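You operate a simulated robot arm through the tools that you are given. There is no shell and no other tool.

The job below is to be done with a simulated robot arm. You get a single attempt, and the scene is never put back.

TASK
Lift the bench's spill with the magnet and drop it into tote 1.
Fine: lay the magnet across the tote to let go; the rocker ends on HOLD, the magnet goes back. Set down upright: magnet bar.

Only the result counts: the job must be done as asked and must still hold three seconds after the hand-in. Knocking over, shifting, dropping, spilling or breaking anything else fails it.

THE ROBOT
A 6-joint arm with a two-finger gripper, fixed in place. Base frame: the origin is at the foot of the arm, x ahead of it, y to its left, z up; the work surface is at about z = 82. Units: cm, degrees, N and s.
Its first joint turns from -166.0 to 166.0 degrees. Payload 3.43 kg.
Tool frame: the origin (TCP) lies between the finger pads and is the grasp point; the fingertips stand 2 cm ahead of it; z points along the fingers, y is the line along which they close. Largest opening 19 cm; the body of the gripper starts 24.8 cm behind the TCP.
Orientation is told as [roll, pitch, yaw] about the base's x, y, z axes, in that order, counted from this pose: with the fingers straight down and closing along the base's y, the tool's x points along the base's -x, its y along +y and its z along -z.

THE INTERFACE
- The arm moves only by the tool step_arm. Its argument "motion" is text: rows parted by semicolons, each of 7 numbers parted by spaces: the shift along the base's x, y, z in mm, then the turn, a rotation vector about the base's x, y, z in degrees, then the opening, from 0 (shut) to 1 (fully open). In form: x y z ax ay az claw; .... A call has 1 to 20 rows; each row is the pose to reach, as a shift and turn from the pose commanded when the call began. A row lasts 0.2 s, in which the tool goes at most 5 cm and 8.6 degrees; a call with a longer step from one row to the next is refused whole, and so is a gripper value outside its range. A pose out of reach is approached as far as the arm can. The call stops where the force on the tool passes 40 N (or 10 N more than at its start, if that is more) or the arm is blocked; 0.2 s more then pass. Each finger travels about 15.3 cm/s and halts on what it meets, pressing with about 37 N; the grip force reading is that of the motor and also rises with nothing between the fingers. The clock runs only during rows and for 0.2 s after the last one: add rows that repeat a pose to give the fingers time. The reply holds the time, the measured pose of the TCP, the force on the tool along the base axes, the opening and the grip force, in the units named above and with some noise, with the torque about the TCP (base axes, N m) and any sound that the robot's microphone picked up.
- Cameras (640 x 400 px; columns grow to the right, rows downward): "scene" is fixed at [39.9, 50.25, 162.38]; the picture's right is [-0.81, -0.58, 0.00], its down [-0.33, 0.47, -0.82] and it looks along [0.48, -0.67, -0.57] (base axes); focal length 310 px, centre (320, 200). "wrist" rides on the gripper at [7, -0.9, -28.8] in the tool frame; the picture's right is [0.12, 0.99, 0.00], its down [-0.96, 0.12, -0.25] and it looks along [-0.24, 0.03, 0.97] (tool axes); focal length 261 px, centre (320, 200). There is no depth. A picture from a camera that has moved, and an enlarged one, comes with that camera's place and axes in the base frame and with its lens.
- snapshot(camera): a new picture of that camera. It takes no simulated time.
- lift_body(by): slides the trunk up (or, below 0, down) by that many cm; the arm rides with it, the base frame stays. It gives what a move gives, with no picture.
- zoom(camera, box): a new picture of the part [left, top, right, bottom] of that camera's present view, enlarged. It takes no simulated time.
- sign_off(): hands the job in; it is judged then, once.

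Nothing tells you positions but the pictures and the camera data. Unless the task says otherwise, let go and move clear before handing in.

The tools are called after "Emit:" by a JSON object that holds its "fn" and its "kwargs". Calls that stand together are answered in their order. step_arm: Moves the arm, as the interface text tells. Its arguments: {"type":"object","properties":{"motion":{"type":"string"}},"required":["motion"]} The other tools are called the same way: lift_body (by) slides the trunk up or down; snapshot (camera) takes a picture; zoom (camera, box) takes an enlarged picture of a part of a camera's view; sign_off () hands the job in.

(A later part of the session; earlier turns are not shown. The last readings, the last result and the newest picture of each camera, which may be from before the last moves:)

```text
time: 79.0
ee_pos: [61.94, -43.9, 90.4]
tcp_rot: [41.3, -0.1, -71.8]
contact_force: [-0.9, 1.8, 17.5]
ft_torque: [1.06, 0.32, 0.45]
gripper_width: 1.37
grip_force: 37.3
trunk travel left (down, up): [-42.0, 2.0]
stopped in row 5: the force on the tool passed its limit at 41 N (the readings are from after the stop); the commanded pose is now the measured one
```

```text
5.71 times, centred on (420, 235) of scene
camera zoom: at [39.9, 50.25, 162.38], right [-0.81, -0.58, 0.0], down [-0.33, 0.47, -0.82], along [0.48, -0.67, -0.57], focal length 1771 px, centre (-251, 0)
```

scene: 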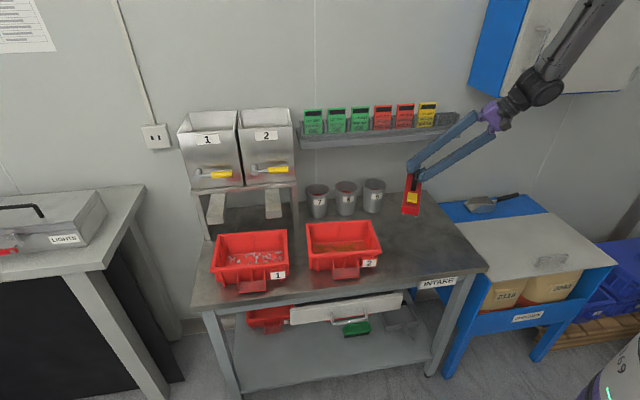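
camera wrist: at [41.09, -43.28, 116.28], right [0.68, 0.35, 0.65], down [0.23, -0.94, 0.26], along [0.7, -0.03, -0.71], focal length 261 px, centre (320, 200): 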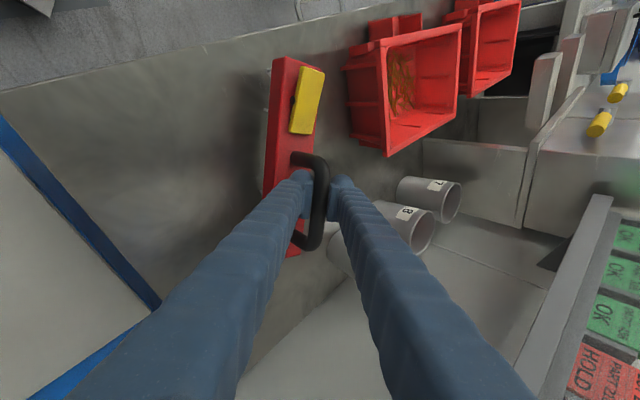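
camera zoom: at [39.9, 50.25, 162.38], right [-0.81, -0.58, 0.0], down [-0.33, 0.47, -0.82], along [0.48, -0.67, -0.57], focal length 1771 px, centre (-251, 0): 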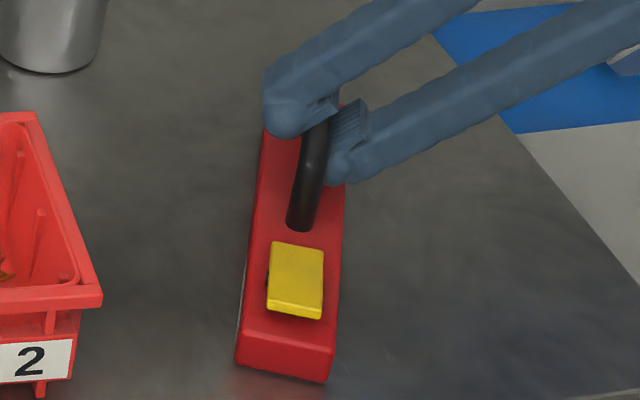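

The bench now carries the bar (contact at z 90.4, flat). I relax the pressing slightly, open the fingers a little, and check that the bar stands by itself.

Emit:
{"fn": "step_arm", "kwargs": {"motion": "0 0 1 0 0 0 0; 0 0 1.5 0 0 0 0; 0 0 1.5 0 0 0 0.08; 0 0 1.5 0 0 0 0.13; 0 0 1.5 0 0 0 0.17; 0 0 1.5 0 0 0 0.17"}}

Emit:
{"fn": "zoom", "kwargs": {"camera": "scene", "box": [380, 200, 460, 270]}}

Emit:
{"fn": "zoom", "kwargs": {"camera": "wrist", "box": [230, 40, 400, 260]}}

```text
time: 80.4
ee_pos: [61.89, -43.87, 90.48]
tcp_rot: [41.1, 0.0, -71.7]
contact_force: [0.2, 0.2, -0.8]
ft_torque: [0.02, -0.01, 0.0]
gripper_width: 3.21
grip_force: 0.1
trunk travel left (down, up): [-42.0, 2.0]
```

```text
5.71 times, centred on (420, 235) of scene
camera zoom: at [39.9, 50.25, 162.38], right [-0.81, -0.58, 0.0], down [-0.33, 0.47, -0.82], along [0.48, -0.67, -0.57], focal length 1771 px, centre (-251, 0)
```

zoom: 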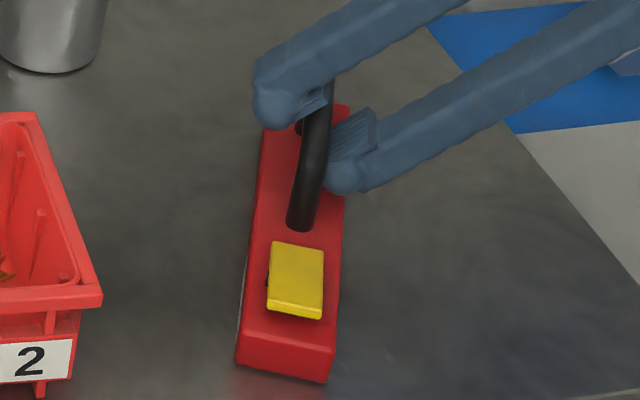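

```text
1.82 times, centred on (315, 150) of wrist
camera zoom: at [41.22, -43.45, 111.5], right [0.67, 0.35, 0.65], down [0.23, -0.94, 0.26], along [0.7, -0.03, -0.71], focal length 474 px, centre (329, 291)
```

zoom: 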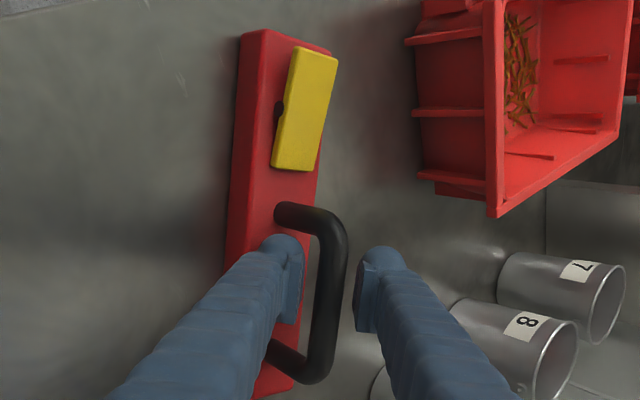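

The bar stands upright on the bench on its own. I back the fingers out along their axis before approaching again from the other (label) side.

Emit:
{"fn": "step_arm", "kwargs": {"motion": "-6.2 -2 7.5 0 0 0 0.18; -18.7 -6.2 22.6 0 0 0 0.2; -37 -12 45 0 0 0 0.25; -56 -18.5 68 0 0 0 0.25; -75 -24.6 91 0 0 0 0.25; -87 -28.7 120 0 0 0 0.25; -87 -28.7 160 0 0 0 0.25; -87 -28.7 200 0 0 0 0.25; -87 -28.7 240 0 0 0 0.25; -87 -28.7 240 0 0 0 0.25"}}

Emit:
{"fn": "snapshot", "kwargs": {"camera": "scene"}}

Emit:
{"fn": "snapshot", "kwargs": {"camera": "wrist"}}

```text
time: 82.6
ee_pos: [53.16, -46.7, 114.37]
tcp_rot: [41.1, 0.0, -71.6]
contact_force: [0.9, -0.2, 0.2]
ft_torque: [-0.04, 0.01, -0.02]
gripper_width: 4.74
grip_force: 0.0
trunk travel left (down, up): [-42.0, 2.0]
```

```text
taken
```

scene: 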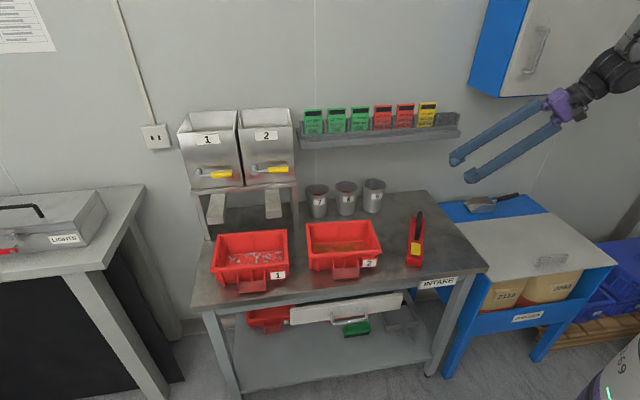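

```text
taken
camera wrist: at [32.48, -46.23, 135.48], right [0.67, 0.35, 0.65], down [0.23, -0.94, 0.26], along [0.7, -0.03, -0.71], focal length 261 px, centre (320, 200)
```

wrist: 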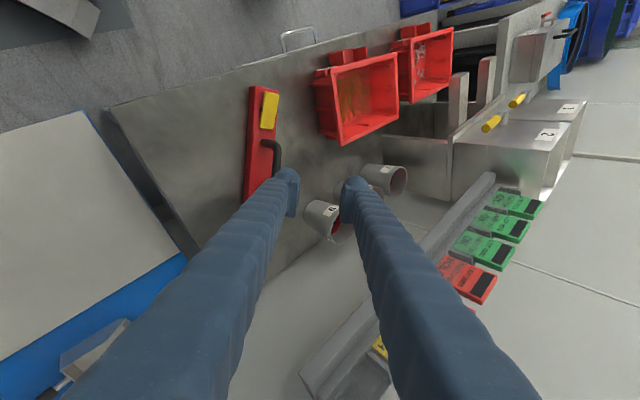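

The bar is safe on the bench with the bits beneath it. Now I swing the tool to lean the other way (toward the label side), above the bar.

Emit:
{"fn": "step_arm", "kwargs": {"motion": "15 5 10 -2.15 6.56 0 0.25; 30 10 15 -4.3 13.1 0 0.25; 45 15 20 -6.45 19.7 0 0.25; 60 20 20 -8.6 26.2 0 0.25; 75 25 20 -10.75 32.8 0 0.25; 90 30 20 -12.9 39.4 0 0.25; 105 35 15 -15.05 45.9 0 0.25; 120 40 10 -17.2 52.5 0 0.25; 135 44 5 -19.35 59 0 0.25; 150 47 0 -21.5 65.6 0 0.25; 150 47 0 -21.5 65.6 0 0.25"}}

Emit:
{"fn": "snapshot", "kwargs": {"camera": "wrist"}}

Emit:
{"fn": "snapshot", "kwargs": {"camera": "scene"}}

```text
time: 85.0
ee_pos: [57.46, -44.91, 115.27]
tcp_rot: [18.4, -0.4, -71.4]
contact_force: [0.1, 0.1, -0.6]
ft_torque: [0.03, 0.0, -0.01]
gripper_width: 4.74
grip_force: 0.0
out of reach, approached as far as the arm can: row 4, 5, 6, 7, 8, 9, 10, 11
trunk travel left (down, up): [-42.0, 2.0]
```

```text
taken
camera wrist: at [45.9, -41.2, 142.3], right [0.85, 0.42, 0.31], down [0.34, -0.9, 0.28], along [0.4, -0.13, -0.91], focal length 261 px, centre (320, 200)
```

wrist: 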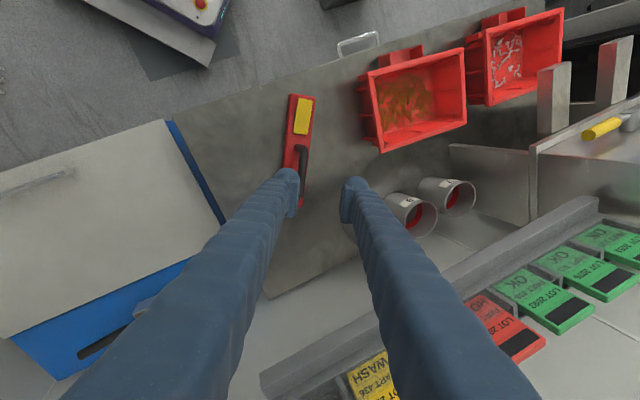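

```text
taken
```

scene: 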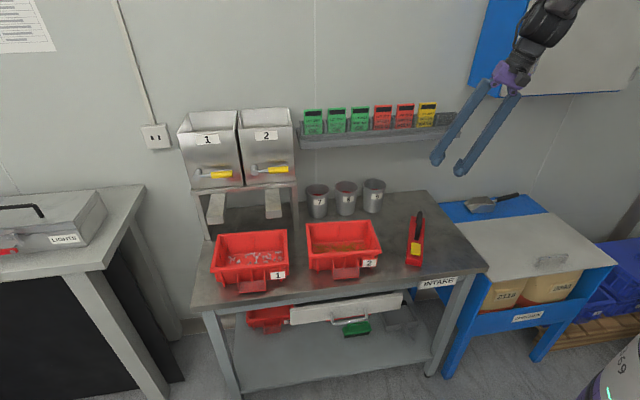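

The wrist meets a limit with the trunk this high. I rise a little and then lower the trunk, as before, to free the wrist.

Emit:
{"fn": "step_arm", "kwargs": {"motion": "-10 0 40 0 0 0 0.25; -20 0 80 0 0 0 0.25; -30 0 120 0 0 0 0.25; -30 0 160 0 0 0 0.25; -30 0 200 0 0 0 0.25; -30 0 200 0 0 0 0.25"}}

```text
time: 86.4
ee_pos: [51.23, -45.19, 132.29]
tcp_rot: [21.8, -1.7, -69.8]
contact_force: [-0.1, -0.2, 0.1]
ft_torque: [-0.06, 0.04, 0.02]
gripper_width: 4.75
grip_force: 0.1
out of reach, approached as far as the arm can: row 1, 2, 3, 4, 5, 6
trunk travel left (down, up): [-42.0, 2.0]
```

Now at z 132; lowering the trunk by 20 leaves the fingers near z 112, above everything nearby.

Emit:
{"fn": "lift_body", "kwargs": {"by": -22}}

Emit:
{"fn": "step_arm", "kwargs": {"motion": "0 0 0 0 0 0 0.25"}}

```text
time: 88.8
ee_pos: [51.08, -45.21, 110.33]
tcp_rot: [21.9, -1.8, -69.7]
contact_force: [-0.3, 0.5, 0.0]
ft_torque: [-0.04, -0.03, 0.0]
gripper_width: 4.76
grip_force: 0.2
trunk travel left (down, up): [-20.0, 24.0]
```

```text
time: 89.2
ee_pos: [51.03, -45.22, 110.2]
tcp_rot: [21.8, -1.8, -69.8]
contact_force: [-0.1, 0.1, -0.4]
ft_torque: [0.04, 0.0, -0.03]
gripper_width: 4.76
grip_force: 0.0
trunk travel left (down, up): [-20.0, 24.0]
```

Now I rotate the lean over to the label side again, moving above the bar.

Emit:
{"fn": "step_arm", "kwargs": {"motion": "17 3 5 -1.6 4.7 0 0.25; 34 6 8 -3.2 9.4 0 0.25; 51 9 8 -4.8 14.2 0 0.25; 68 12 8 -6.4 18.9 0 0.25; 85 15 8 -8 23.6 0 0.25; 102 18 8 -9.5 28.3 0 0.25; 119 21 8 -11.1 33 0 0.25; 136 25 5 -12.7 37.8 0 0.25; 153 29 2 -14.3 42.5 0 0.25; 170 32 0 -15.9 47.2 0 0.25; 170 32 0 -15.9 47.2 0 0.25"}}

Emit:
{"fn": "snapshot", "kwargs": {"camera": "wrist"}}

Emit:
{"fn": "snapshot", "kwargs": {"camera": "scene"}}

```text
time: 91.6
ee_pos: [50.94, -48.36, 100.54]
tcp_rot: [10.1, -5.7, -56.4]
contact_force: [0.1, -0.8, 0.5]
ft_torque: [0.18, -0.18, 0.04]
gripper_width: 4.75
grip_force: 0.0
out of reach, approached as far as the arm can: row 1, 2, 3, 4, 5, 6, 7, 8, 9, 10, 11
trunk travel left (down, up): [-20.0, 24.0]
```

```text
taken
camera wrist: at [40.82, -43.51, 127.83], right [0.74, 0.65, 0.16], down [0.57, -0.74, 0.36], along [0.35, -0.17, -0.92], focal length 261 px, centre (320, 200)
```

wrist: 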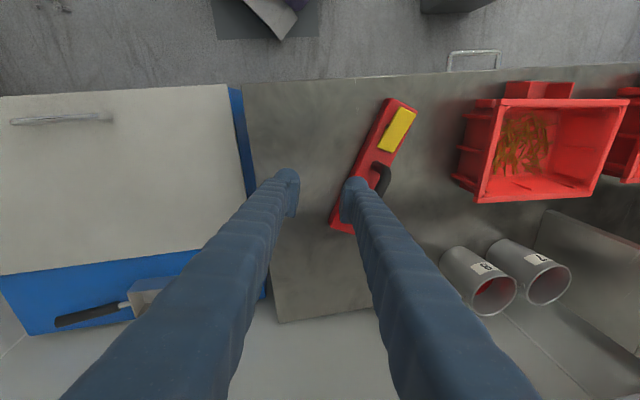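

```text
taken
```

scene: 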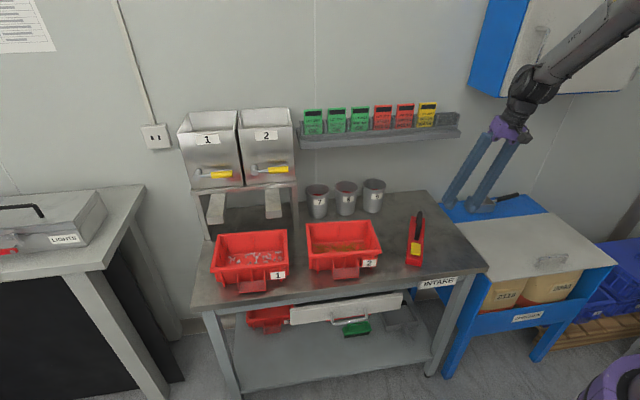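

The wrist seems to have flipped into another configuration that resists this direction. I first bring the tool upright and higher, then test turning it the other way round.

Emit:
{"fn": "step_arm", "kwargs": {"motion": "10 10 30 -0.3 4 0 0.25; 20 20 60 -0.6 8 0 0.25; 30 30 100 -0.8 11.6 0 0.25; 40 40 140 -0.8 11.6 0 0.25; 40 40 160 -0.8 11.6 0 0.25; 40 40 160 -0.8 11.6 0 0.25"}}

```text
time: 93.0
ee_pos: [50.36, -45.06, 111.54]
tcp_rot: [12.8, -2.5, -54.1]
contact_force: [0.4, -0.5, 0.4]
ft_torque: [0.01, 0.01, 0.01]
gripper_width: 4.77
grip_force: 0.1
out of reach, approached as far as the arm can: row 1, 2, 3, 4, 5, 6
trunk travel left (down, up): [-20.0, 24.0]
```

Still limited in that direction. I test turning positive about the vertical, in place.

Emit:
{"fn": "step_arm", "kwargs": {"motion": "0 0 10 0 0 8 0.25; 0 0 20 0 0 16 0.25; 0 0 30 0 0 24 0.25; 0 0 40 0 0 32 0.25; 0 0 50 0 0 40 0.25; 0 0 60 0 0 48 0.25; 0 0 70 0 0 56 0.25; 0 0 80 0 0 64 0.25; 0 0 80 0 0 72 0.25; 0 0 80 0 0 80 0.25; 0 0 80 0 0 80 0.25"}}

Emit:
{"fn": "snapshot", "kwargs": {"camera": "scene"}}

```text
time: 95.4
ee_pos: [52.2, -42.88, 118.65]
tcp_rot: [14.5, -12.7, 23.5]
contact_force: [-0.8, 0.0, 0.5]
ft_torque: [0.0, -0.01, -0.04]
gripper_width: 4.74
grip_force: 0.0
out of reach, approached as far as the arm can: row 3, 4, 5, 6, 7, 8, 9, 10, 11
trunk travel left (down, up): [-20.0, 24.0]
```

```text
taken
```

scene: 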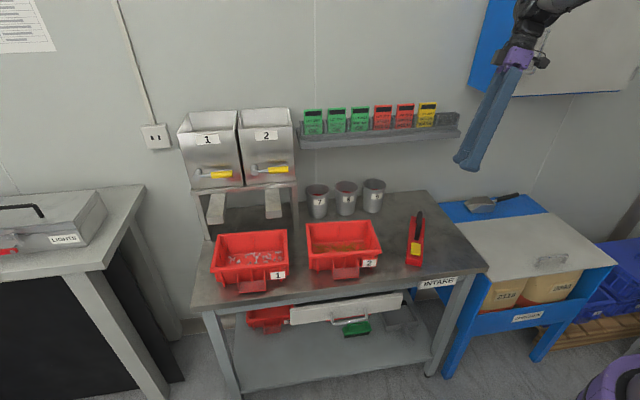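

The wrist has flipped and is against a joint limit. To unflip it I'll raise the trunk, lean the tool strongly toward the robot past the forearm's line, then bring it upright in that plane.

Emit:
{"fn": "lift_body", "kwargs": {"by": 22}}

Emit:
{"fn": "step_arm", "kwargs": {"motion": "10 -6 0 -0.35 -3.9 -1.3 0.25; 20 -12 0 -0.7 -7.8 -2.7 0.25; 30 -18 0 -1.05 -11.7 -4 0.25; 40 -24 0 -1.4 -15.6 -5.3 0.25; 50 -30 0 -1.75 -19.6 -6.7 0.25; 60 -36 0 -2.1 -23.5 -8 0.25; 70 -42 0 -2.45 -27.4 -9.4 0.25; 80 -48 0 -2.8 -31.3 -10.7 0.25; 80 -48 0 -2.8 -31.3 -10.7 0.25"}}

```text
time: 97.7
ee_pos: [52.27, -42.92, 140.51]
tcp_rot: [14.5, -12.7, 23.3]
contact_force: [-0.2, -0.9, 0.7]
ft_torque: [0.0, 0.0, -0.02]
gripper_width: 4.78
grip_force: 0.0
trunk travel left (down, up): [-42.0, 2.0]
```

```text
time: 99.7
ee_pos: [60.2, -47.65, 140.63]
tcp_rot: [-1.1, -41.0, 19.7]
contact_force: [-0.2, -0.2, 0.3]
ft_torque: [-0.03, -0.01, 0.0]
gripper_width: 4.78
grip_force: 0.1
trunk travel left (down, up): [-42.0, 2.0]
```

That worked without limits. Now I swing the lean direction round to point straight back at the robot.

Emit:
{"fn": "step_arm", "kwargs": {"motion": "0 0 0 -5 0.3 -4 0.25; 0 0 0 -9.9 0.6 -8.1 0.25; 0 0 0 -14.9 0.9 -12.1 0.25; 0 0 0 -19.9 1.1 -16.1 0.25; 0 0 0 -24.8 1.4 -20.2 0.25; 0 0 0 -29.8 1.7 -24.2 0.25; 0 0 0 -29.8 1.7 -24.2 0.25"}}

```text
time: 101.3
ee_pos: [61.09, -47.93, 141.41]
tcp_rot: [-34.3, -31.9, 16.9]
contact_force: [0.6, 0.4, 0.5]
ft_torque: [0.01, 0.02, -0.01]
gripper_width: 4.77
grip_force: 0.1
out of reach, approached as far as the arm can: row 6, 7
trunk travel left (down, up): [-42.0, 2.0]
```

Lean is now 45° straight toward the robot. Bringing the tool upright in this plane should unflip the wrist.

Emit:
{"fn": "step_arm", "kwargs": {"motion": "0 0 0 3.3 4.6 0 0.25; 0 0 0 6.6 9.3 0 0.25; 0 0 0 9.9 13.9 0 0.25; 0 0 0 13.2 18.5 0 0.25; 0 0 0 16.4 23.2 0 0.25; 0 0 0 19.7 27.8 0 0.25; 0 0 0 23 32.5 0 0.25; 0 0 0 26.3 37.1 0 0.25; 0 0 0 26.3 37.1 0 0.25"}}

Emit:
{"fn": "snapshot", "kwargs": {"camera": "scene"}}

```text
time: 103.3
ee_pos: [61.47, -50.38, 142.82]
tcp_rot: [-35.5, -30.6, 15.9]
contact_force: [0.2, -0.3, -0.3]
ft_torque: [0.01, 0.0, 0.0]
gripper_width: 4.76
grip_force: 0.0
out of reach, approached as far as the arm can: row 1, 2, 3, 4, 5, 6, 7, 8, 9
trunk travel left (down, up): [-42.0, 2.0]
```

```text
taken
```

scene: 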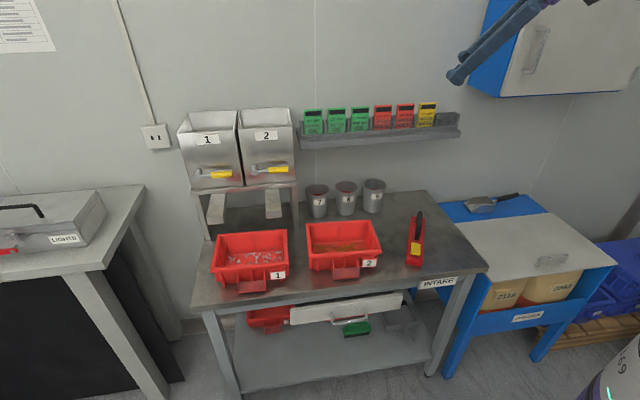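

I now understand: the tool must pass through the forearm's line lower down, where the forearm is steep. I go back to the sideways lean, descend, and try the crossing there.

Emit:
{"fn": "step_arm", "kwargs": {"motion": "0 0 0 4.9 -0.2 4 0.25; 0 0 0 9.8 -0.3 8.1 0.25; 0 0 0 14.7 -0.5 12.1 0.25; 0 0 0 19.7 -0.7 16.1 0.25; 0 0 0 24.6 -0.8 20.2 0.25; 0 0 0 29.5 -1 24.2 0.25; 0 10 -40 29.5 -1 24.2 0.25; 0 20 -80 29.5 -1 24.2 0.25; 0 20 -120 29.5 -1 24.2 0.25; 0 20 -160 29.5 -1 24.2 0.25; 0 20 -200 29.5 -1 24.2 0.25; 0 20 -240 29.5 -1 24.2 0.25; 0 20 -280 29.5 -1 24.2 0.25; 0 20 -320 29.5 -1 24.2 0.25; 0 20 -350 29.5 -1 24.2 0.25; 0 20 -350 29.5 -1 24.2 0.25"}}

```text
time: 106.7
ee_pos: [61.35, -48.47, 107.72]
tcp_rot: [-1.5, -41.0, 20.2]
contact_force: [-0.5, 0.0, 0.0]
ft_torque: [-0.02, 0.0, 0.0]
gripper_width: 4.76
grip_force: 0.0
out of reach, approached as far as the arm can: row 1
trunk travel left (down, up): [-42.0, 2.0]
```

Good, lowered to z 107.7. Now I turn the lean direction toward the robot again at 50°, where the forearm is steep.

Emit:
{"fn": "step_arm", "kwargs": {"motion": "0 0 0 -5.1 -0.5 -4.3 0.25; 0 0 0 -10.1 -1.1 -8.7 0.25; 0 0 0 -15.2 -1.6 -13 0.25; 0 0 0 -20.3 -2.1 -17.3 0.25; 0 0 0 -25.3 -2.7 -21.7 0.25; 0 0 0 -30.4 -3.2 -26 0.25; 0 0 0 -30.4 -3.2 -26 0.25"}}

```text
time: 108.3
ee_pos: [61.2, -48.37, 107.86]
tcp_rot: [-38.9, -34.0, 17.0]
contact_force: [0.0, 0.0, 0.8]
ft_torque: [-0.02, -0.03, 0.02]
gripper_width: 4.74
grip_force: 0.1
trunk travel left (down, up): [-42.0, 2.0]
```

No limits this time. Bringing the tool upright in the radial plane now.

Emit:
{"fn": "step_arm", "kwargs": {"motion": "-5 4 5 3.9 4.9 0 0.25; -10 8 10 7.7 9.8 0 0.25; -15 12 15 11.6 14.7 0 0.25; -20 16 20 15.4 19.6 0 0.25; -25 20 25 19.3 24.4 0 0.25; -30 24 30 23.1 29.3 0 0.25; -35 28 35 27 34.2 0 0.25; -40 32 40 30.85 39.1 0 0.25; -40 32 40 30.85 39.1 0 0.25"}}

Emit:
{"fn": "snapshot", "kwargs": {"camera": "scene"}}

```text
time: 110.3
ee_pos: [57.48, -44.93, 111.93]
tcp_rot: [-0.1, 0.0, 4.6]
contact_force: [-0.3, 0.3, -0.1]
ft_torque: [0.07, -0.07, 0.03]
gripper_width: 4.75
grip_force: 0.0
out of reach, approached as far as the arm can: row 5
trunk travel left (down, up): [-42.0, 2.0]
```

```text
taken
```

scene: 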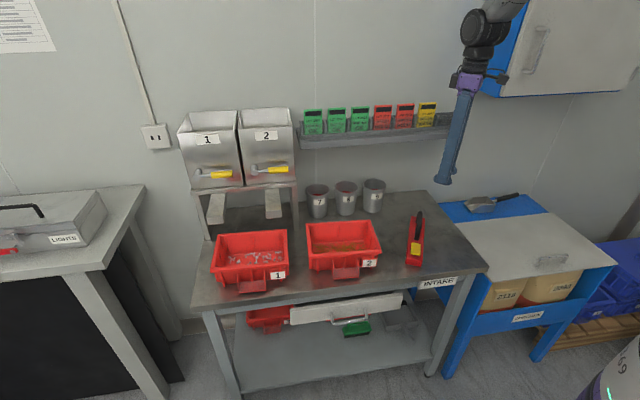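

The wrist is unflipped: the tool is upright with no limits. I raise the arm and lower the trunk to −18 as in the first grasp, which gives the wrist good freedom.

Emit:
{"fn": "step_arm", "kwargs": {"motion": "0 0 40 0 0 -8 0.25; 0 0 80 0 0 -16 0.25; 0 0 120 0 0 -24 0.25; 0 0 160 0 0 -32 0.25; 0 0 200 0 0 -40 0.25; 0 0 230 0 0 -48 0.25; 0 0 250 0 0 -56 0.25; 0 0 250 0 0 -64 0.25; 0 0 250 0 0 -72 0.25; 0 0 250 0 0 -76.3 0.25; 0 0 250 0 0 -76.3 0.25"}}

Emit:
{"fn": "lift_body", "kwargs": {"by": -25}}

Emit:
{"fn": "snapshot", "kwargs": {"camera": "wrist"}}

```text
time: 112.7
ee_pos: [57.4, -45.13, 136.91]
tcp_rot: [0.0, -0.2, -71.8]
contact_force: [-0.4, -0.3, 0.5]
ft_torque: [-0.04, 0.02, 0.02]
gripper_width: 4.74
grip_force: 0.1
trunk travel left (down, up): [-42.0, 2.0]
```

```text
time: 115.3
ee_pos: [57.46, -45.12, 111.96]
tcp_rot: [0.0, -0.1, -71.7]
contact_force: [-0.4, -0.7, -0.4]
ft_torque: [0.0, -0.01, -0.02]
gripper_width: 4.79
grip_force: 0.1
trunk travel left (down, up): [-17.0, 27.0]
```

```text
taken
camera wrist: at [54.56, -38.62, 140.64], right [0.91, 0.42, 0.0], down [0.41, -0.88, 0.25], along [0.11, -0.23, -0.97], focal length 261 px, centre (320, 200)
```

wrist: 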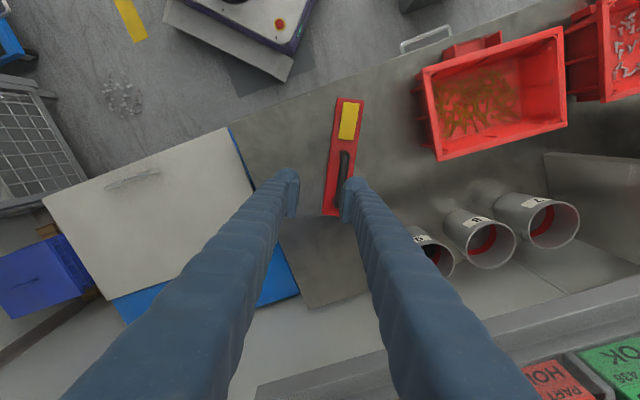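

I enlarge to locate the bar and handle precisely for the regrip.

Emit:
{"fn": "zoom", "kwargs": {"camera": "wrist", "box": [290, 85, 400, 225]}}

Emit:
{"fn": "zoom", "kwargs": {"camera": "scene", "box": [390, 205, 440, 270]}}

```text
2.86 times, centred on (345, 155) of wrist
camera zoom: at [54.56, -38.62, 140.64], right [0.91, 0.42, 0.0], down [0.41, -0.88, 0.25], along [0.11, -0.23, -0.97], focal length 745 px, centre (249, 329)
```

zoom: 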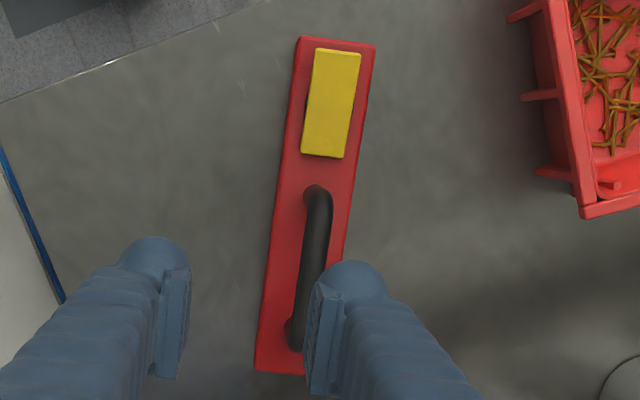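

```text
6.15 times, centred on (415, 238) of scene
camera zoom: at [39.9, 50.25, 162.38], right [-0.81, -0.58, 0.0], down [-0.33, 0.47, -0.82], along [0.48, -0.67, -0.57], focal length 1907 px, centre (-265, -31)
```

zoom: 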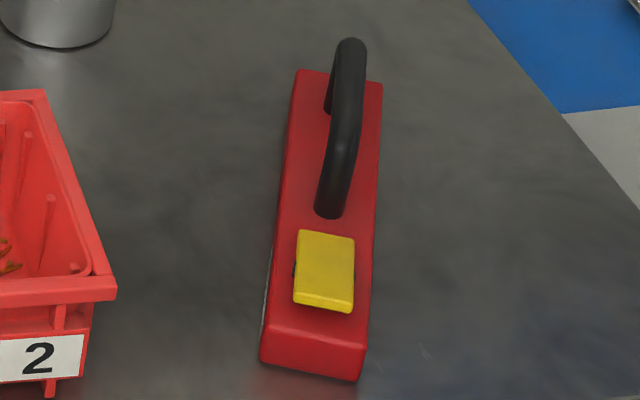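

Bar centre is about (61.1, -41.5), rod grasp point (61.7, -43.4, 90.5). I lean the tool 28° toward the label side and go to a pre-grasp pose 14 cm back.

Emit:
{"fn": "step_arm", "kwargs": {"motion": "21 8 -10 -1.75 5.3 0 0.25; 42 16 -20 -3.5 10.6 0 0.23; 63 24 -30 -5.2 16 0 0.21; 84 31 -45 -7 21.3 0 0.21; 105 38 -70 -8.74 26.6 0 0.21; 105 38 -90 -8.74 26.6 0 0.21; 105 38 -90 -8.74 26.6 0 0.21"}}

Emit:
{"fn": "snapshot", "kwargs": {"camera": "wrist"}}

Emit:
{"fn": "snapshot", "kwargs": {"camera": "scene"}}

```text
time: 116.9
ee_pos: [67.89, -41.43, 102.92]
tcp_rot: [-28.1, -0.1, -71.7]
contact_force: [-0.6, -0.1, -0.1]
ft_torque: [0.03, -0.05, -0.03]
gripper_width: 3.97
grip_force: 0.1
trunk travel left (down, up): [-17.0, 27.0]
```

```text
taken
camera wrist: at [77.9, -30.71, 128.63], right [0.79, 0.39, -0.47], down [0.51, -0.84, 0.17], along [-0.33, -0.37, -0.87], focal length 261 px, centre (320, 200)
```

wrist: 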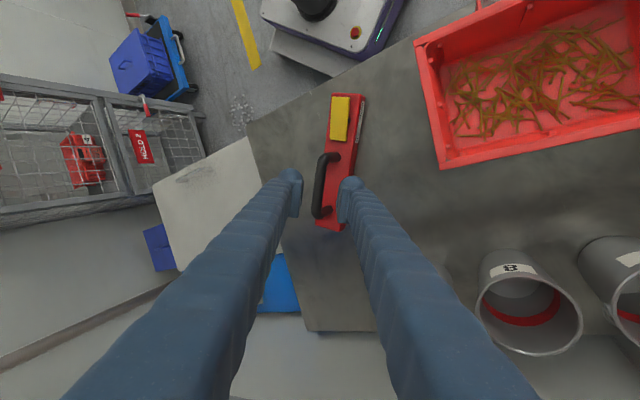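

```text
taken
```

scene: 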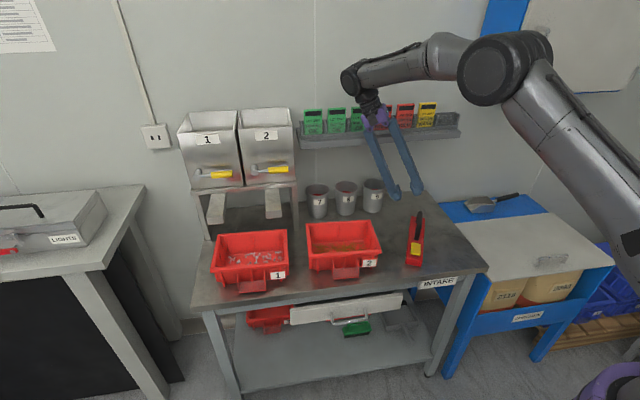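

Reached with no limits, wrist clear of the cards. I check the alignment before sliding in.

Emit:
{"fn": "zoom", "kwargs": {"camera": "wrist", "box": [260, 80, 400, 250]}}

```text
2.35 times, centred on (330, 165) of wrist
camera zoom: at [77.9, -30.71, 128.63], right [0.79, 0.39, -0.47], down [0.51, -0.84, 0.17], along [-0.33, -0.37, -0.87], focal length 613 px, centre (296, 282)
```

zoom: 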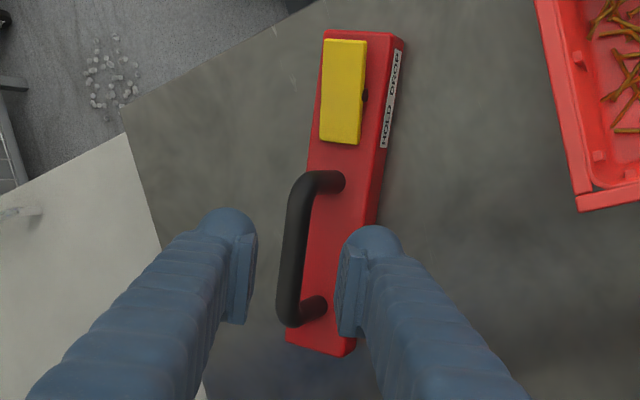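

Alignment is right on. Sliding in along the tool axis to the rod.

Emit:
{"fn": "step_arm", "kwargs": {"motion": "-12 -4 -25 0 0 0 0.21; -25 -8.3 -50 0 0 0 0.21; -37 -12.4 -75 0 0 0 0.21; -50 -16.6 -100 0 0 0 0.21; -58 -19.4 -118 0 0 0 0.21; -62 -20.8 -126 0 0 0 0.21; -62 -20.8 -126 0 0 0 0.21"}}

Emit:
{"fn": "zoom", "kwargs": {"camera": "wrist", "box": [260, 80, 400, 250]}}

Emit:
{"fn": "zoom", "kwargs": {"camera": "scene", "box": [330, 60, 460, 280]}}

```text
time: 118.5
ee_pos: [61.95, -43.46, 90.15]
tcp_rot: [-28.0, -0.1, -71.7]
contact_force: [-0.6, 0.1, 0.2]
ft_torque: [0.01, 0.01, 0.0]
gripper_width: 4.01
grip_force: 0.0
trunk travel left (down, up): [-17.0, 27.0]
```

```text
2.35 times, centred on (330, 165) of wrist
camera zoom: at [71.91, -32.81, 115.97], right [0.79, 0.39, -0.47], down [0.51, -0.84, 0.17], along [-0.33, -0.37, -0.87], focal length 613 px, centre (296, 282)
```

zoom: 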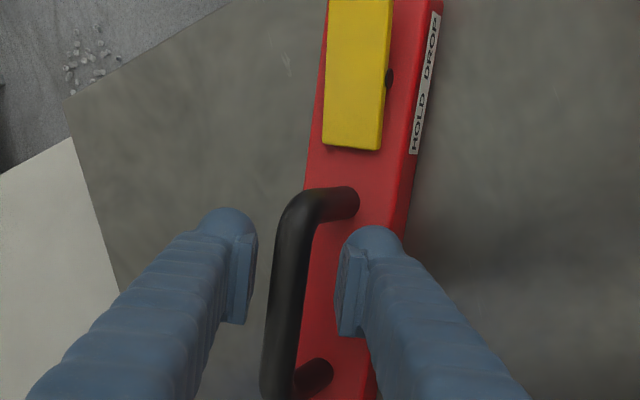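

```text
1.82 times, centred on (395, 170) of scene
camera zoom: at [39.9, 50.25, 162.38], right [-0.81, -0.58, 0.0], down [-0.33, 0.47, -0.82], along [0.48, -0.67, -0.57], focal length 563 px, centre (184, 254)
```

zoom: 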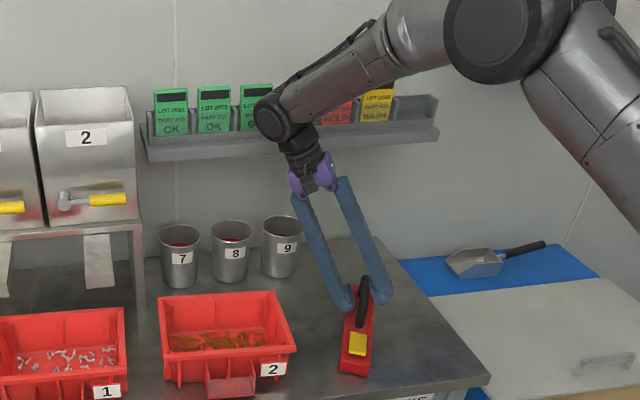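

The rod is about 5 mm off-centre between the pads; I correct that and then close.

Emit:
{"fn": "step_arm", "kwargs": {"motion": "-2 -1 1.2 0 0 0 0.21; -4 -2 2.3 0 0 0 0.21; -4 -2 2.3 0 0 0 0.21"}}

Emit:
{"fn": "zoom", "kwargs": {"camera": "wrist", "box": [260, 80, 400, 250]}}

```text
time: 119.3
ee_pos: [61.38, -43.58, 90.53]
tcp_rot: [-28.0, 0.0, -71.7]
contact_force: [0.0, -0.8, 0.4]
ft_torque: [0.02, -0.01, 0.05]
gripper_width: 3.99
grip_force: 0.0
trunk travel left (down, up): [-17.0, 27.0]
```

```text
2.35 times, centred on (330, 165) of wrist
camera zoom: at [71.43, -32.95, 116.21], right [0.79, 0.39, -0.47], down [0.51, -0.84, 0.17], along [-0.33, -0.37, -0.87], focal length 613 px, centre (296, 282)
```

zoom: 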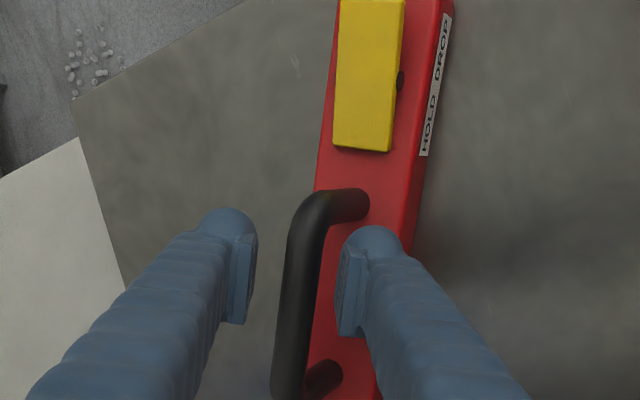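

Centred. Closing the grip.

Emit:
{"fn": "step_arm", "kwargs": {"motion": "0 0 0 0 0 0 0.12; 0 0 0 0 0 0 0.05; 0 0 0 0 0 0 0; 0 0 0 0 0 0 0; 0 0 0 0 0 0 0; 0 0 0 0 0 0 0"}}

Emit:
{"fn": "zoom", "kwargs": {"camera": "wrist", "box": [260, 80, 400, 250]}}

```text
time: 120.7
ee_pos: [61.28, -43.67, 90.37]
tcp_rot: [-28.1, 0.1, -71.7]
contact_force: [1.2, 1.9, 0.2]
ft_torque: [-0.12, -0.02, -0.01]
gripper_width: 1.36
grip_force: 37.3
trunk travel left (down, up): [-17.0, 27.0]
```

```text
2.35 times, centred on (330, 165) of wrist
camera zoom: at [71.44, -32.98, 116.17], right [0.79, 0.39, -0.47], down [0.51, -0.84, 0.16], along [-0.33, -0.37, -0.87], focal length 613 px, centre (296, 282)
```

zoom: 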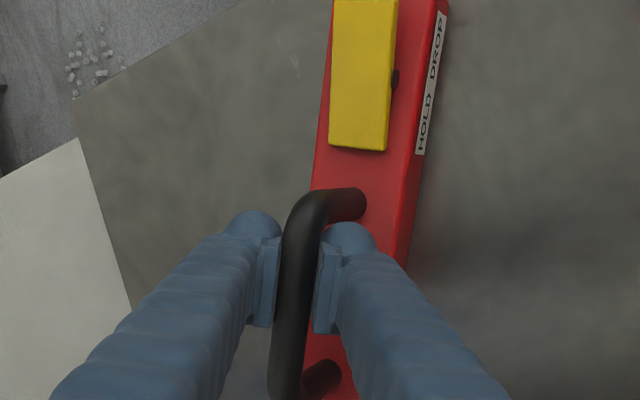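

Gripped at 1.36 cm, same as the hold that survived the trip from the floor. Lifting slowly.

Emit:
{"fn": "step_arm", "kwargs": {"motion": "0 0 1 0 0 0 0; 0 0 3 0 0 0 0; 0 0 6 0 0 0 0; 0 0 10 0 0 0 0; 0 0 15 0 0 0 0; 0 0 21 0 0 0 0; 0 0 28 0 0 0 0; 0 0 36 0 0 0 0; 0 0 45 0 0 0 0; 0 0 54 0 0 0 0; 0 0 63 0 0 0 0; 0 0 73 0 0 0 0; 0 0 83 0 0 0 0; 0 0 93 0 0 0 0; 0 0 103 0 0 0 0; 0 0 113 0 0 0 0; 0 0 123 0 0 0 0; 0 0 132 0 0 0 0; 0 0 138 0 0 0 0; 0 0 140 0 0 0 0"}}

Emit:
{"fn": "zoom", "kwargs": {"camera": "wrist", "box": [230, 40, 410, 260]}}

Emit:
{"fn": "zoom", "kwargs": {"camera": "scene", "box": [340, 120, 470, 280]}}

```text
time: 124.9
ee_pos: [61.3, -43.56, 104.43]
tcp_rot: [-28.0, 0.0, -71.8]
contact_force: [-0.3, -0.6, -7.4]
ft_torque: [-0.1, -0.03, 0.02]
gripper_width: 1.35
grip_force: 37.2
trunk travel left (down, up): [-17.0, 27.0]
```

```text
1.82 times, centred on (320, 150) of wrist
camera zoom: at [71.5, -32.92, 130.24], right [0.79, 0.39, -0.47], down [0.51, -0.84, 0.16], along [-0.33, -0.37, -0.87], focal length 474 px, centre (320, 291)
```

zoom: 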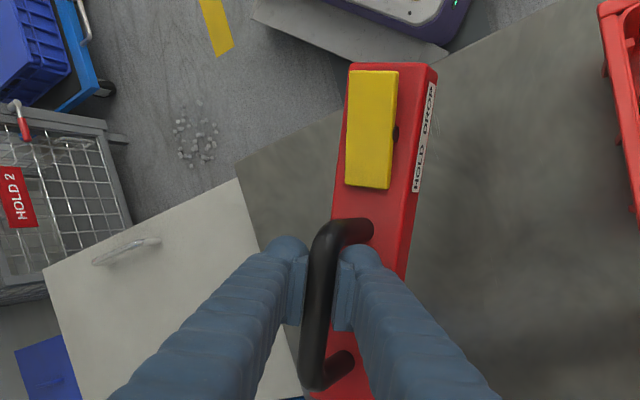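

```text
2.50 times, centred on (405, 200) of scene
camera zoom: at [39.9, 50.25, 162.38], right [-0.81, -0.58, 0.0], down [-0.33, 0.47, -0.82], along [0.48, -0.67, -0.57], focal length 775 px, centre (108, 200)
```

zoom: 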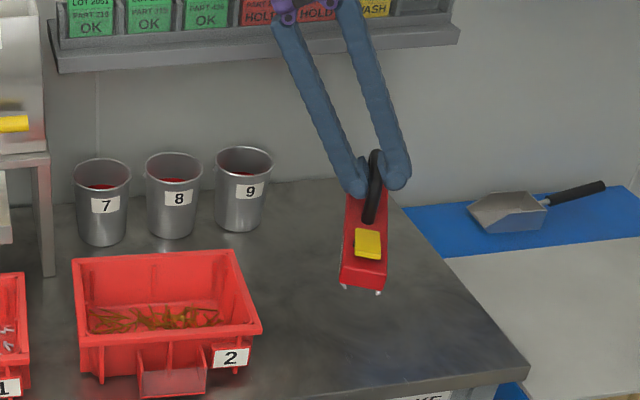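

Held steadily, bench clean below. Now I slowly turn the bar about the vertical by roughly 110° toward the tote's long direction.

Emit:
{"fn": "step_arm", "kwargs": {"motion": "0 0 2 0 0 2 0; 0 0 4 0 0 5 0; 0 0 6 0 0 9 0; 0 0 8 0 0 14 0; 0 0 10 0 0 20 0; -2 2 12 0 0 26 0; -4 4 14 0 0 32 0; -6 6 16 0 0 38 0; -8 8 18 0 0 44 0; -10 10 20 0 0 50 0; -12 12 20 0 0 56 0; -14 14 20 0 0 62 0; -16 16 20 0 0 68 0; -18 18 20 0 0 74 0; -20 20 20 0 0 80 0; -22 22 20 0 0 86 0; -24 24 20 0 0 92 0; -26 26 20 0 0 98 0; -28 28 20 0 0 104 0; -28 28 20 0 0 109 0"}}

Emit:
{"fn": "snapshot", "kwargs": {"camera": "wrist"}}

Emit:
{"fn": "snapshot", "kwargs": {"camera": "scene"}}

```text
time: 129.1
ee_pos: [58.52, -40.74, 106.51]
tcp_rot: [-28.0, 0.0, 37.4]
contact_force: [-0.2, 0.6, -6.9]
ft_torque: [0.06, -0.09, 0.0]
gripper_width: 1.37
grip_force: 37.0
trunk travel left (down, up): [-17.0, 27.0]
```

```text
taken
camera wrist: at [45.34, -34.86, 132.29], right [-0.63, 0.62, -0.47], down [0.63, 0.76, 0.16], along [0.46, -0.19, -0.87], focal length 261 px, centre (320, 200)
```

wrist: 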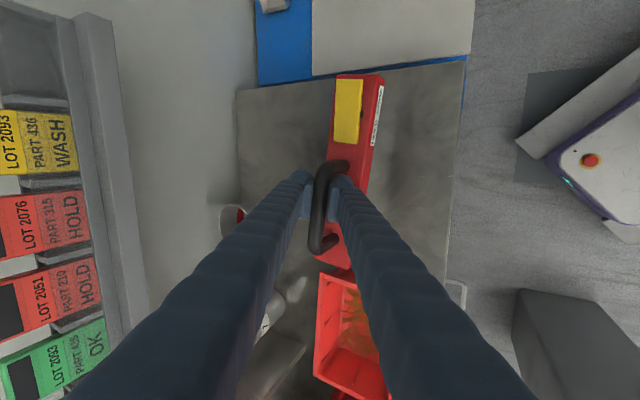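

```text
taken
```

scene: 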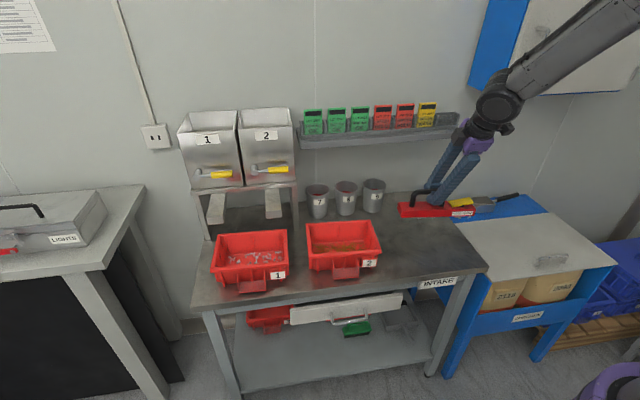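

The bar now points nearly along the totes, as it lay originally. Next I carry it slowly toward tote 1, rising a bit to clear tote 2.

Emit:
{"fn": "step_arm", "kwargs": {"motion": "2.5 3.1 2 0 0 0.3 0; 6 8 4 0 0 0.6 0; 11 14 7 0 0 0.9 0; 17 22 10 0 0 1.2 0; 25 31 14 0 0 1.5 0; 34 43 18 0 0 1.8 0; 44 57 22 0 0 2.1 0; 55 71 26 0 0 2.4 0; 66 85 30 0 0 2.7 0; 77 99 34 0 0 3 0; 88 113 38 0 0 3.3 0; 99 127 42 0 0 3.6 0; 110 141 46 0 0 3.9 0; 121 156 50 0 0 4.2 0; 133 170 54 0 0 4.5 0; 144 184 56 0 0 4.8 0; 155 198 56 0 0 5.1 0; 166 212 56 0 0 5.1 0; 177 226 56 0 0 5.1 0; 186 238 56 0 0 5.1 0"}}

Emit:
{"fn": "snapshot", "kwargs": {"camera": "wrist"}}

Emit:
{"fn": "snapshot", "kwargs": {"camera": "scene"}}

```text
time: 133.3
ee_pos: [77.34, -16.92, 111.96]
tcp_rot: [-28.0, 0.0, 42.3]
contact_force: [-0.5, 0.2, -6.9]
ft_torque: [0.08, -0.07, -0.02]
gripper_width: 1.36
grip_force: 37.3
trunk travel left (down, up): [-17.0, 27.0]
```

```text
taken
camera wrist: at [63.62, -12.28, 137.76], right [-0.68, 0.57, -0.47], down [0.56, 0.81, 0.16], along [0.47, -0.15, -0.87], focal length 261 px, centre (320, 200)
```

wrist: 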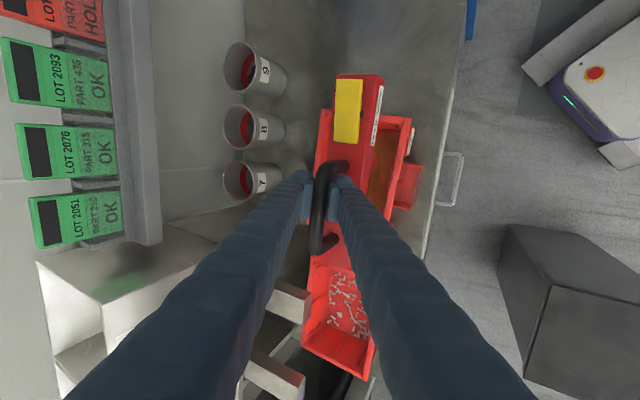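

```text
taken
```

scene: 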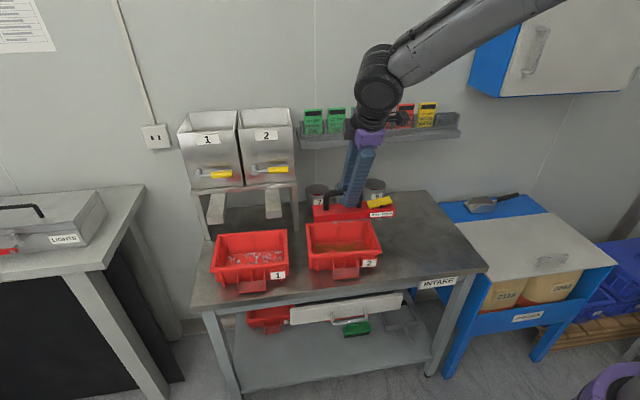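

Going well; tote 1 is now visible just beyond the handle. I enlarge it for better rim measurements.

Emit:
{"fn": "zoom", "kwargs": {"camera": "wrist", "box": [260, 230, 400, 400]}}

Emit:
{"fn": "zoom", "kwargs": {"camera": "scene", "box": [195, 170, 400, 300]}}

```text
2.35 times, centred on (330, 315) of wrist
camera zoom: at [63.62, -12.28, 137.76], right [-0.68, 0.57, -0.47], down [0.56, 0.81, 0.16], along [0.47, -0.15, -0.87], focal length 613 px, centre (296, -71)
```

zoom: 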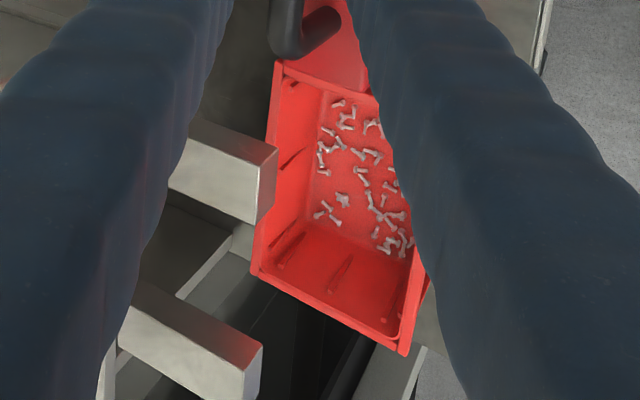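

```text
3.08 times, centred on (298, 235) of scene
camera zoom: at [39.9, 50.25, 162.38], right [-0.81, -0.58, 0.0], down [-0.33, 0.47, -0.82], along [0.48, -0.67, -0.57], focal length 954 px, centre (389, 92)
```

zoom: 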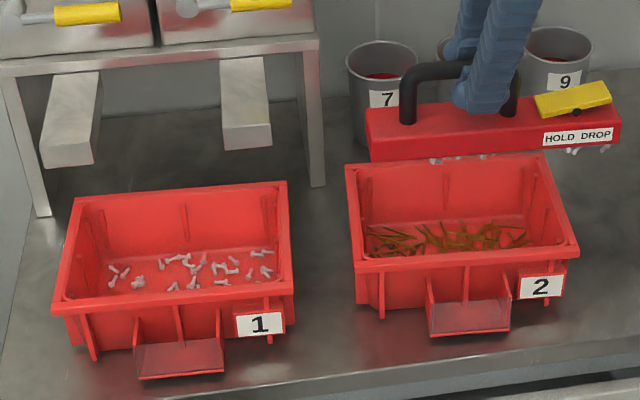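

Tote 1 rim refined: centre ≈ (101.9, 2.2), long side at 42°, about 23.5 × 16.8 cm, rim z ≈ 90.5. I check the bar's own end position in the grip for accurate centring.

Emit:
{"fn": "zoom", "kwargs": {"camera": "wrist", "box": [290, 60, 410, 190]}}

Emit:
{"fn": "zoom", "kwargs": {"camera": "wrist", "box": [290, 200, 380, 300]}}

Emit:
{"fn": "zoom", "kwargs": {"camera": "scene", "box": [300, 180, 410, 240]}}

```text
3.08 times, centred on (350, 125) of wrist
camera zoom: at [63.62, -12.28, 137.76], right [-0.68, 0.57, -0.47], down [0.56, 0.81, 0.16], along [0.47, -0.15, -0.87], focal length 802 px, centre (228, 431)
```

zoom: 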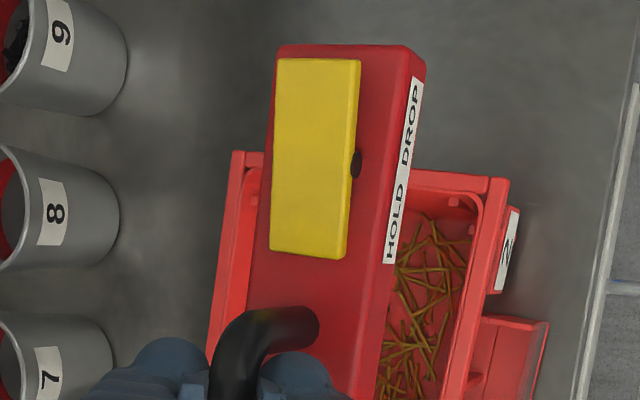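

```text
4.00 times, centred on (335, 250) of wrist
camera zoom: at [63.62, -12.28, 137.76], right [-0.68, 0.57, -0.47], down [0.56, 0.81, 0.16], along [0.47, -0.15, -0.87], focal length 1043 px, centre (260, 0)
```

zoom: 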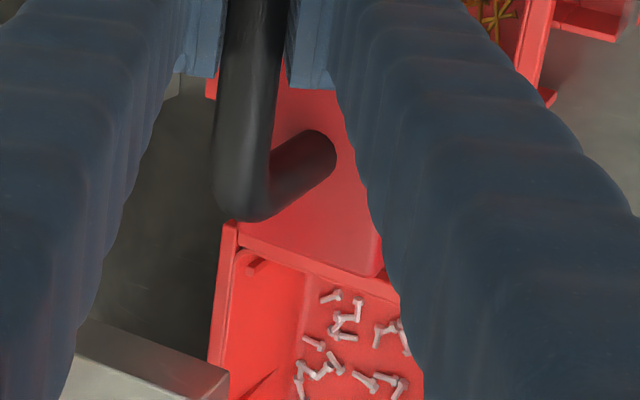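

```text
5.82 times, centred on (355, 210) of scene
camera zoom: at [39.9, 50.25, 162.38], right [-0.81, -0.58, 0.0], down [-0.33, 0.47, -0.82], along [0.48, -0.67, -0.57], focal length 1803 px, centre (116, 142)
```

zoom: 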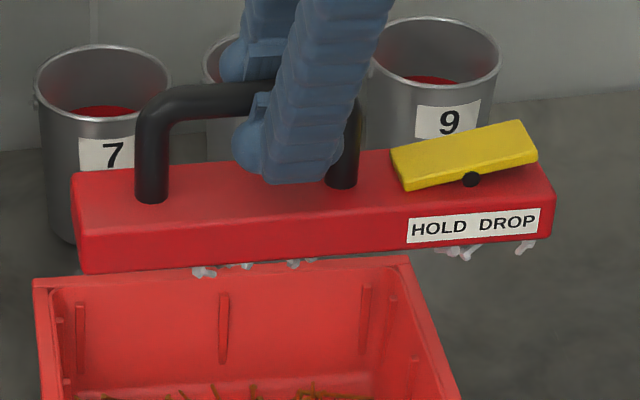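

I'll lay the bar lengthwise but turned 12° so the end bits stay inside the rim and the rocker stays clear of the chute. Moving now to a hover in front of the final place.

Emit:
{"fn": "step_arm", "kwargs": {"motion": "2 2.5 0 0 0 0.5 0; 6 7 0 0 0 1 0; 12 14 0 0 0 1.6 0; 20 23 0 0 0 2.3 0; 30 35 0 0 0 3 0; 41 48 0 0 0 3.8 0; 53 62 0 0 0 4.6 0; 65 77 0 0 0 5.4 0; 77 92 -2 0 0 6.2 0; 89 107 -4 0 0 7 0; 101 122 -6 0 0 7.8 0; 113 137 -8 0 0 8.6 0; 125 152 -10 0 0 9.4 0; 137 167 -12 0 0 10.2 0; 149 181 -14 0 0 11 0; 161 195 -16 0 0 11.5 0; 173 209 -18 0 0 11.9 0; 185 223 -20 0 0 11.9 0; 197 237 -20 0 0 11.9 0; 206 249 -20 0 0 11.9 0"}}

Emit:
{"fn": "snapshot", "kwargs": {"camera": "wrist"}}

Emit:
{"fn": "zoom", "kwargs": {"camera": "scene", "box": [160, 60, 400, 300]}}

```text
time: 137.5
ee_pos: [97.74, 8.06, 109.88]
tcp_rot: [-28.0, 0.2, 54.3]
contact_force: [-0.1, -0.4, -6.7]
ft_torque: [0.05, -0.05, 0.0]
gripper_width: 1.34
grip_force: 37.0
trunk travel left (down, up): [-17.0, 27.0]
```

```text
taken
camera wrist: at [83.45, 9.72, 135.61], right [-0.78, 0.41, -0.46], down [0.38, 0.91, 0.16], along [0.49, -0.05, -0.87], focal length 261 px, centre (320, 200)
```

wrist: 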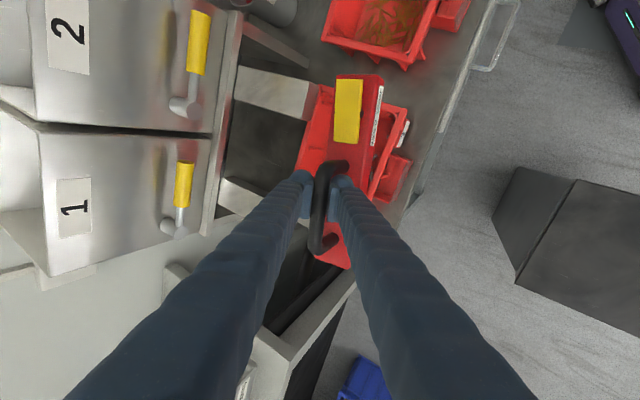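

```text
1.67 times, centred on (280, 180) of scene
camera zoom: at [39.9, 50.25, 162.38], right [-0.81, -0.58, 0.0], down [-0.33, 0.47, -0.82], along [0.48, -0.67, -0.57], focal length 516 px, centre (387, 233)
```

zoom: 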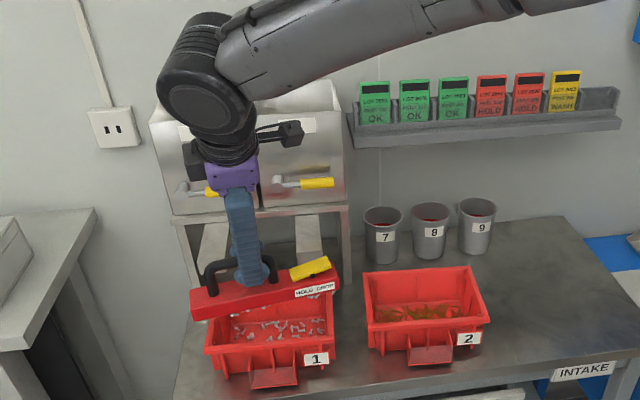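

The bar hovers over tote 1, slightly to the front. I enlarge both views to verify positions before lowering.

Emit:
{"fn": "zoom", "kwargs": {"camera": "wrist", "box": [220, 60, 440, 220]}}

Emit:
{"fn": "zoom", "kwargs": {"camera": "scene", "box": [190, 170, 310, 300]}}

Emit:
{"fn": "zoom", "kwargs": {"camera": "wrist", "box": [260, 200, 400, 300]}}

```text
2.50 times, centred on (330, 140) of wrist
camera zoom: at [83.45, 9.72, 135.61], right [-0.78, 0.41, -0.46], down [0.38, 0.91, 0.16], along [0.49, -0.05, -0.87], focal length 652 px, centre (295, 350)
```

zoom: 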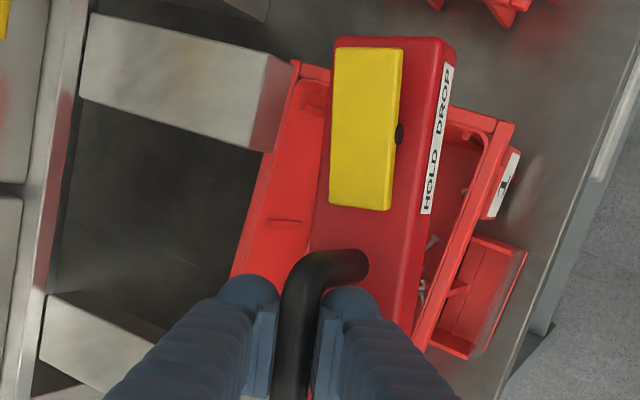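

```text
3.08 times, centred on (250, 235) of scene
camera zoom: at [39.9, 50.25, 162.38], right [-0.81, -0.58, 0.0], down [-0.33, 0.47, -0.82], along [0.48, -0.67, -0.57], focal length 954 px, centre (535, 92)
```

zoom: 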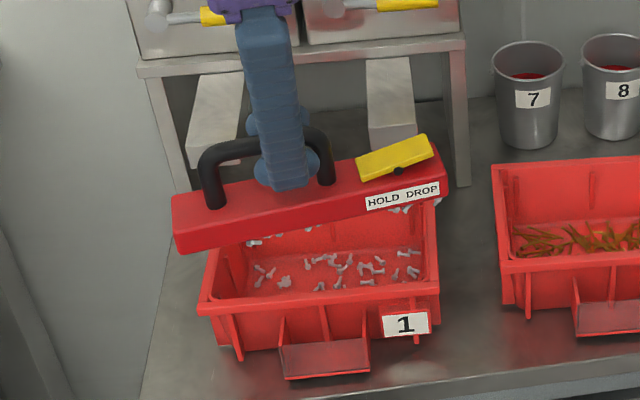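

```text
4.00 times, centred on (330, 250) of wrist
camera zoom: at [83.45, 9.72, 135.61], right [-0.78, 0.41, -0.46], down [0.38, 0.91, 0.16], along [0.49, -0.05, -0.87], focal length 1043 px, centre (280, 0)
```

zoom: 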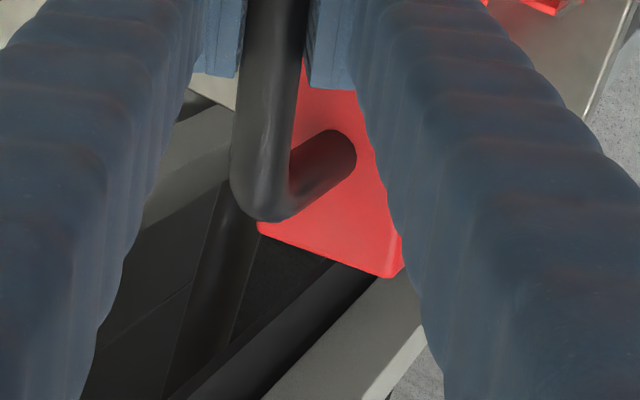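

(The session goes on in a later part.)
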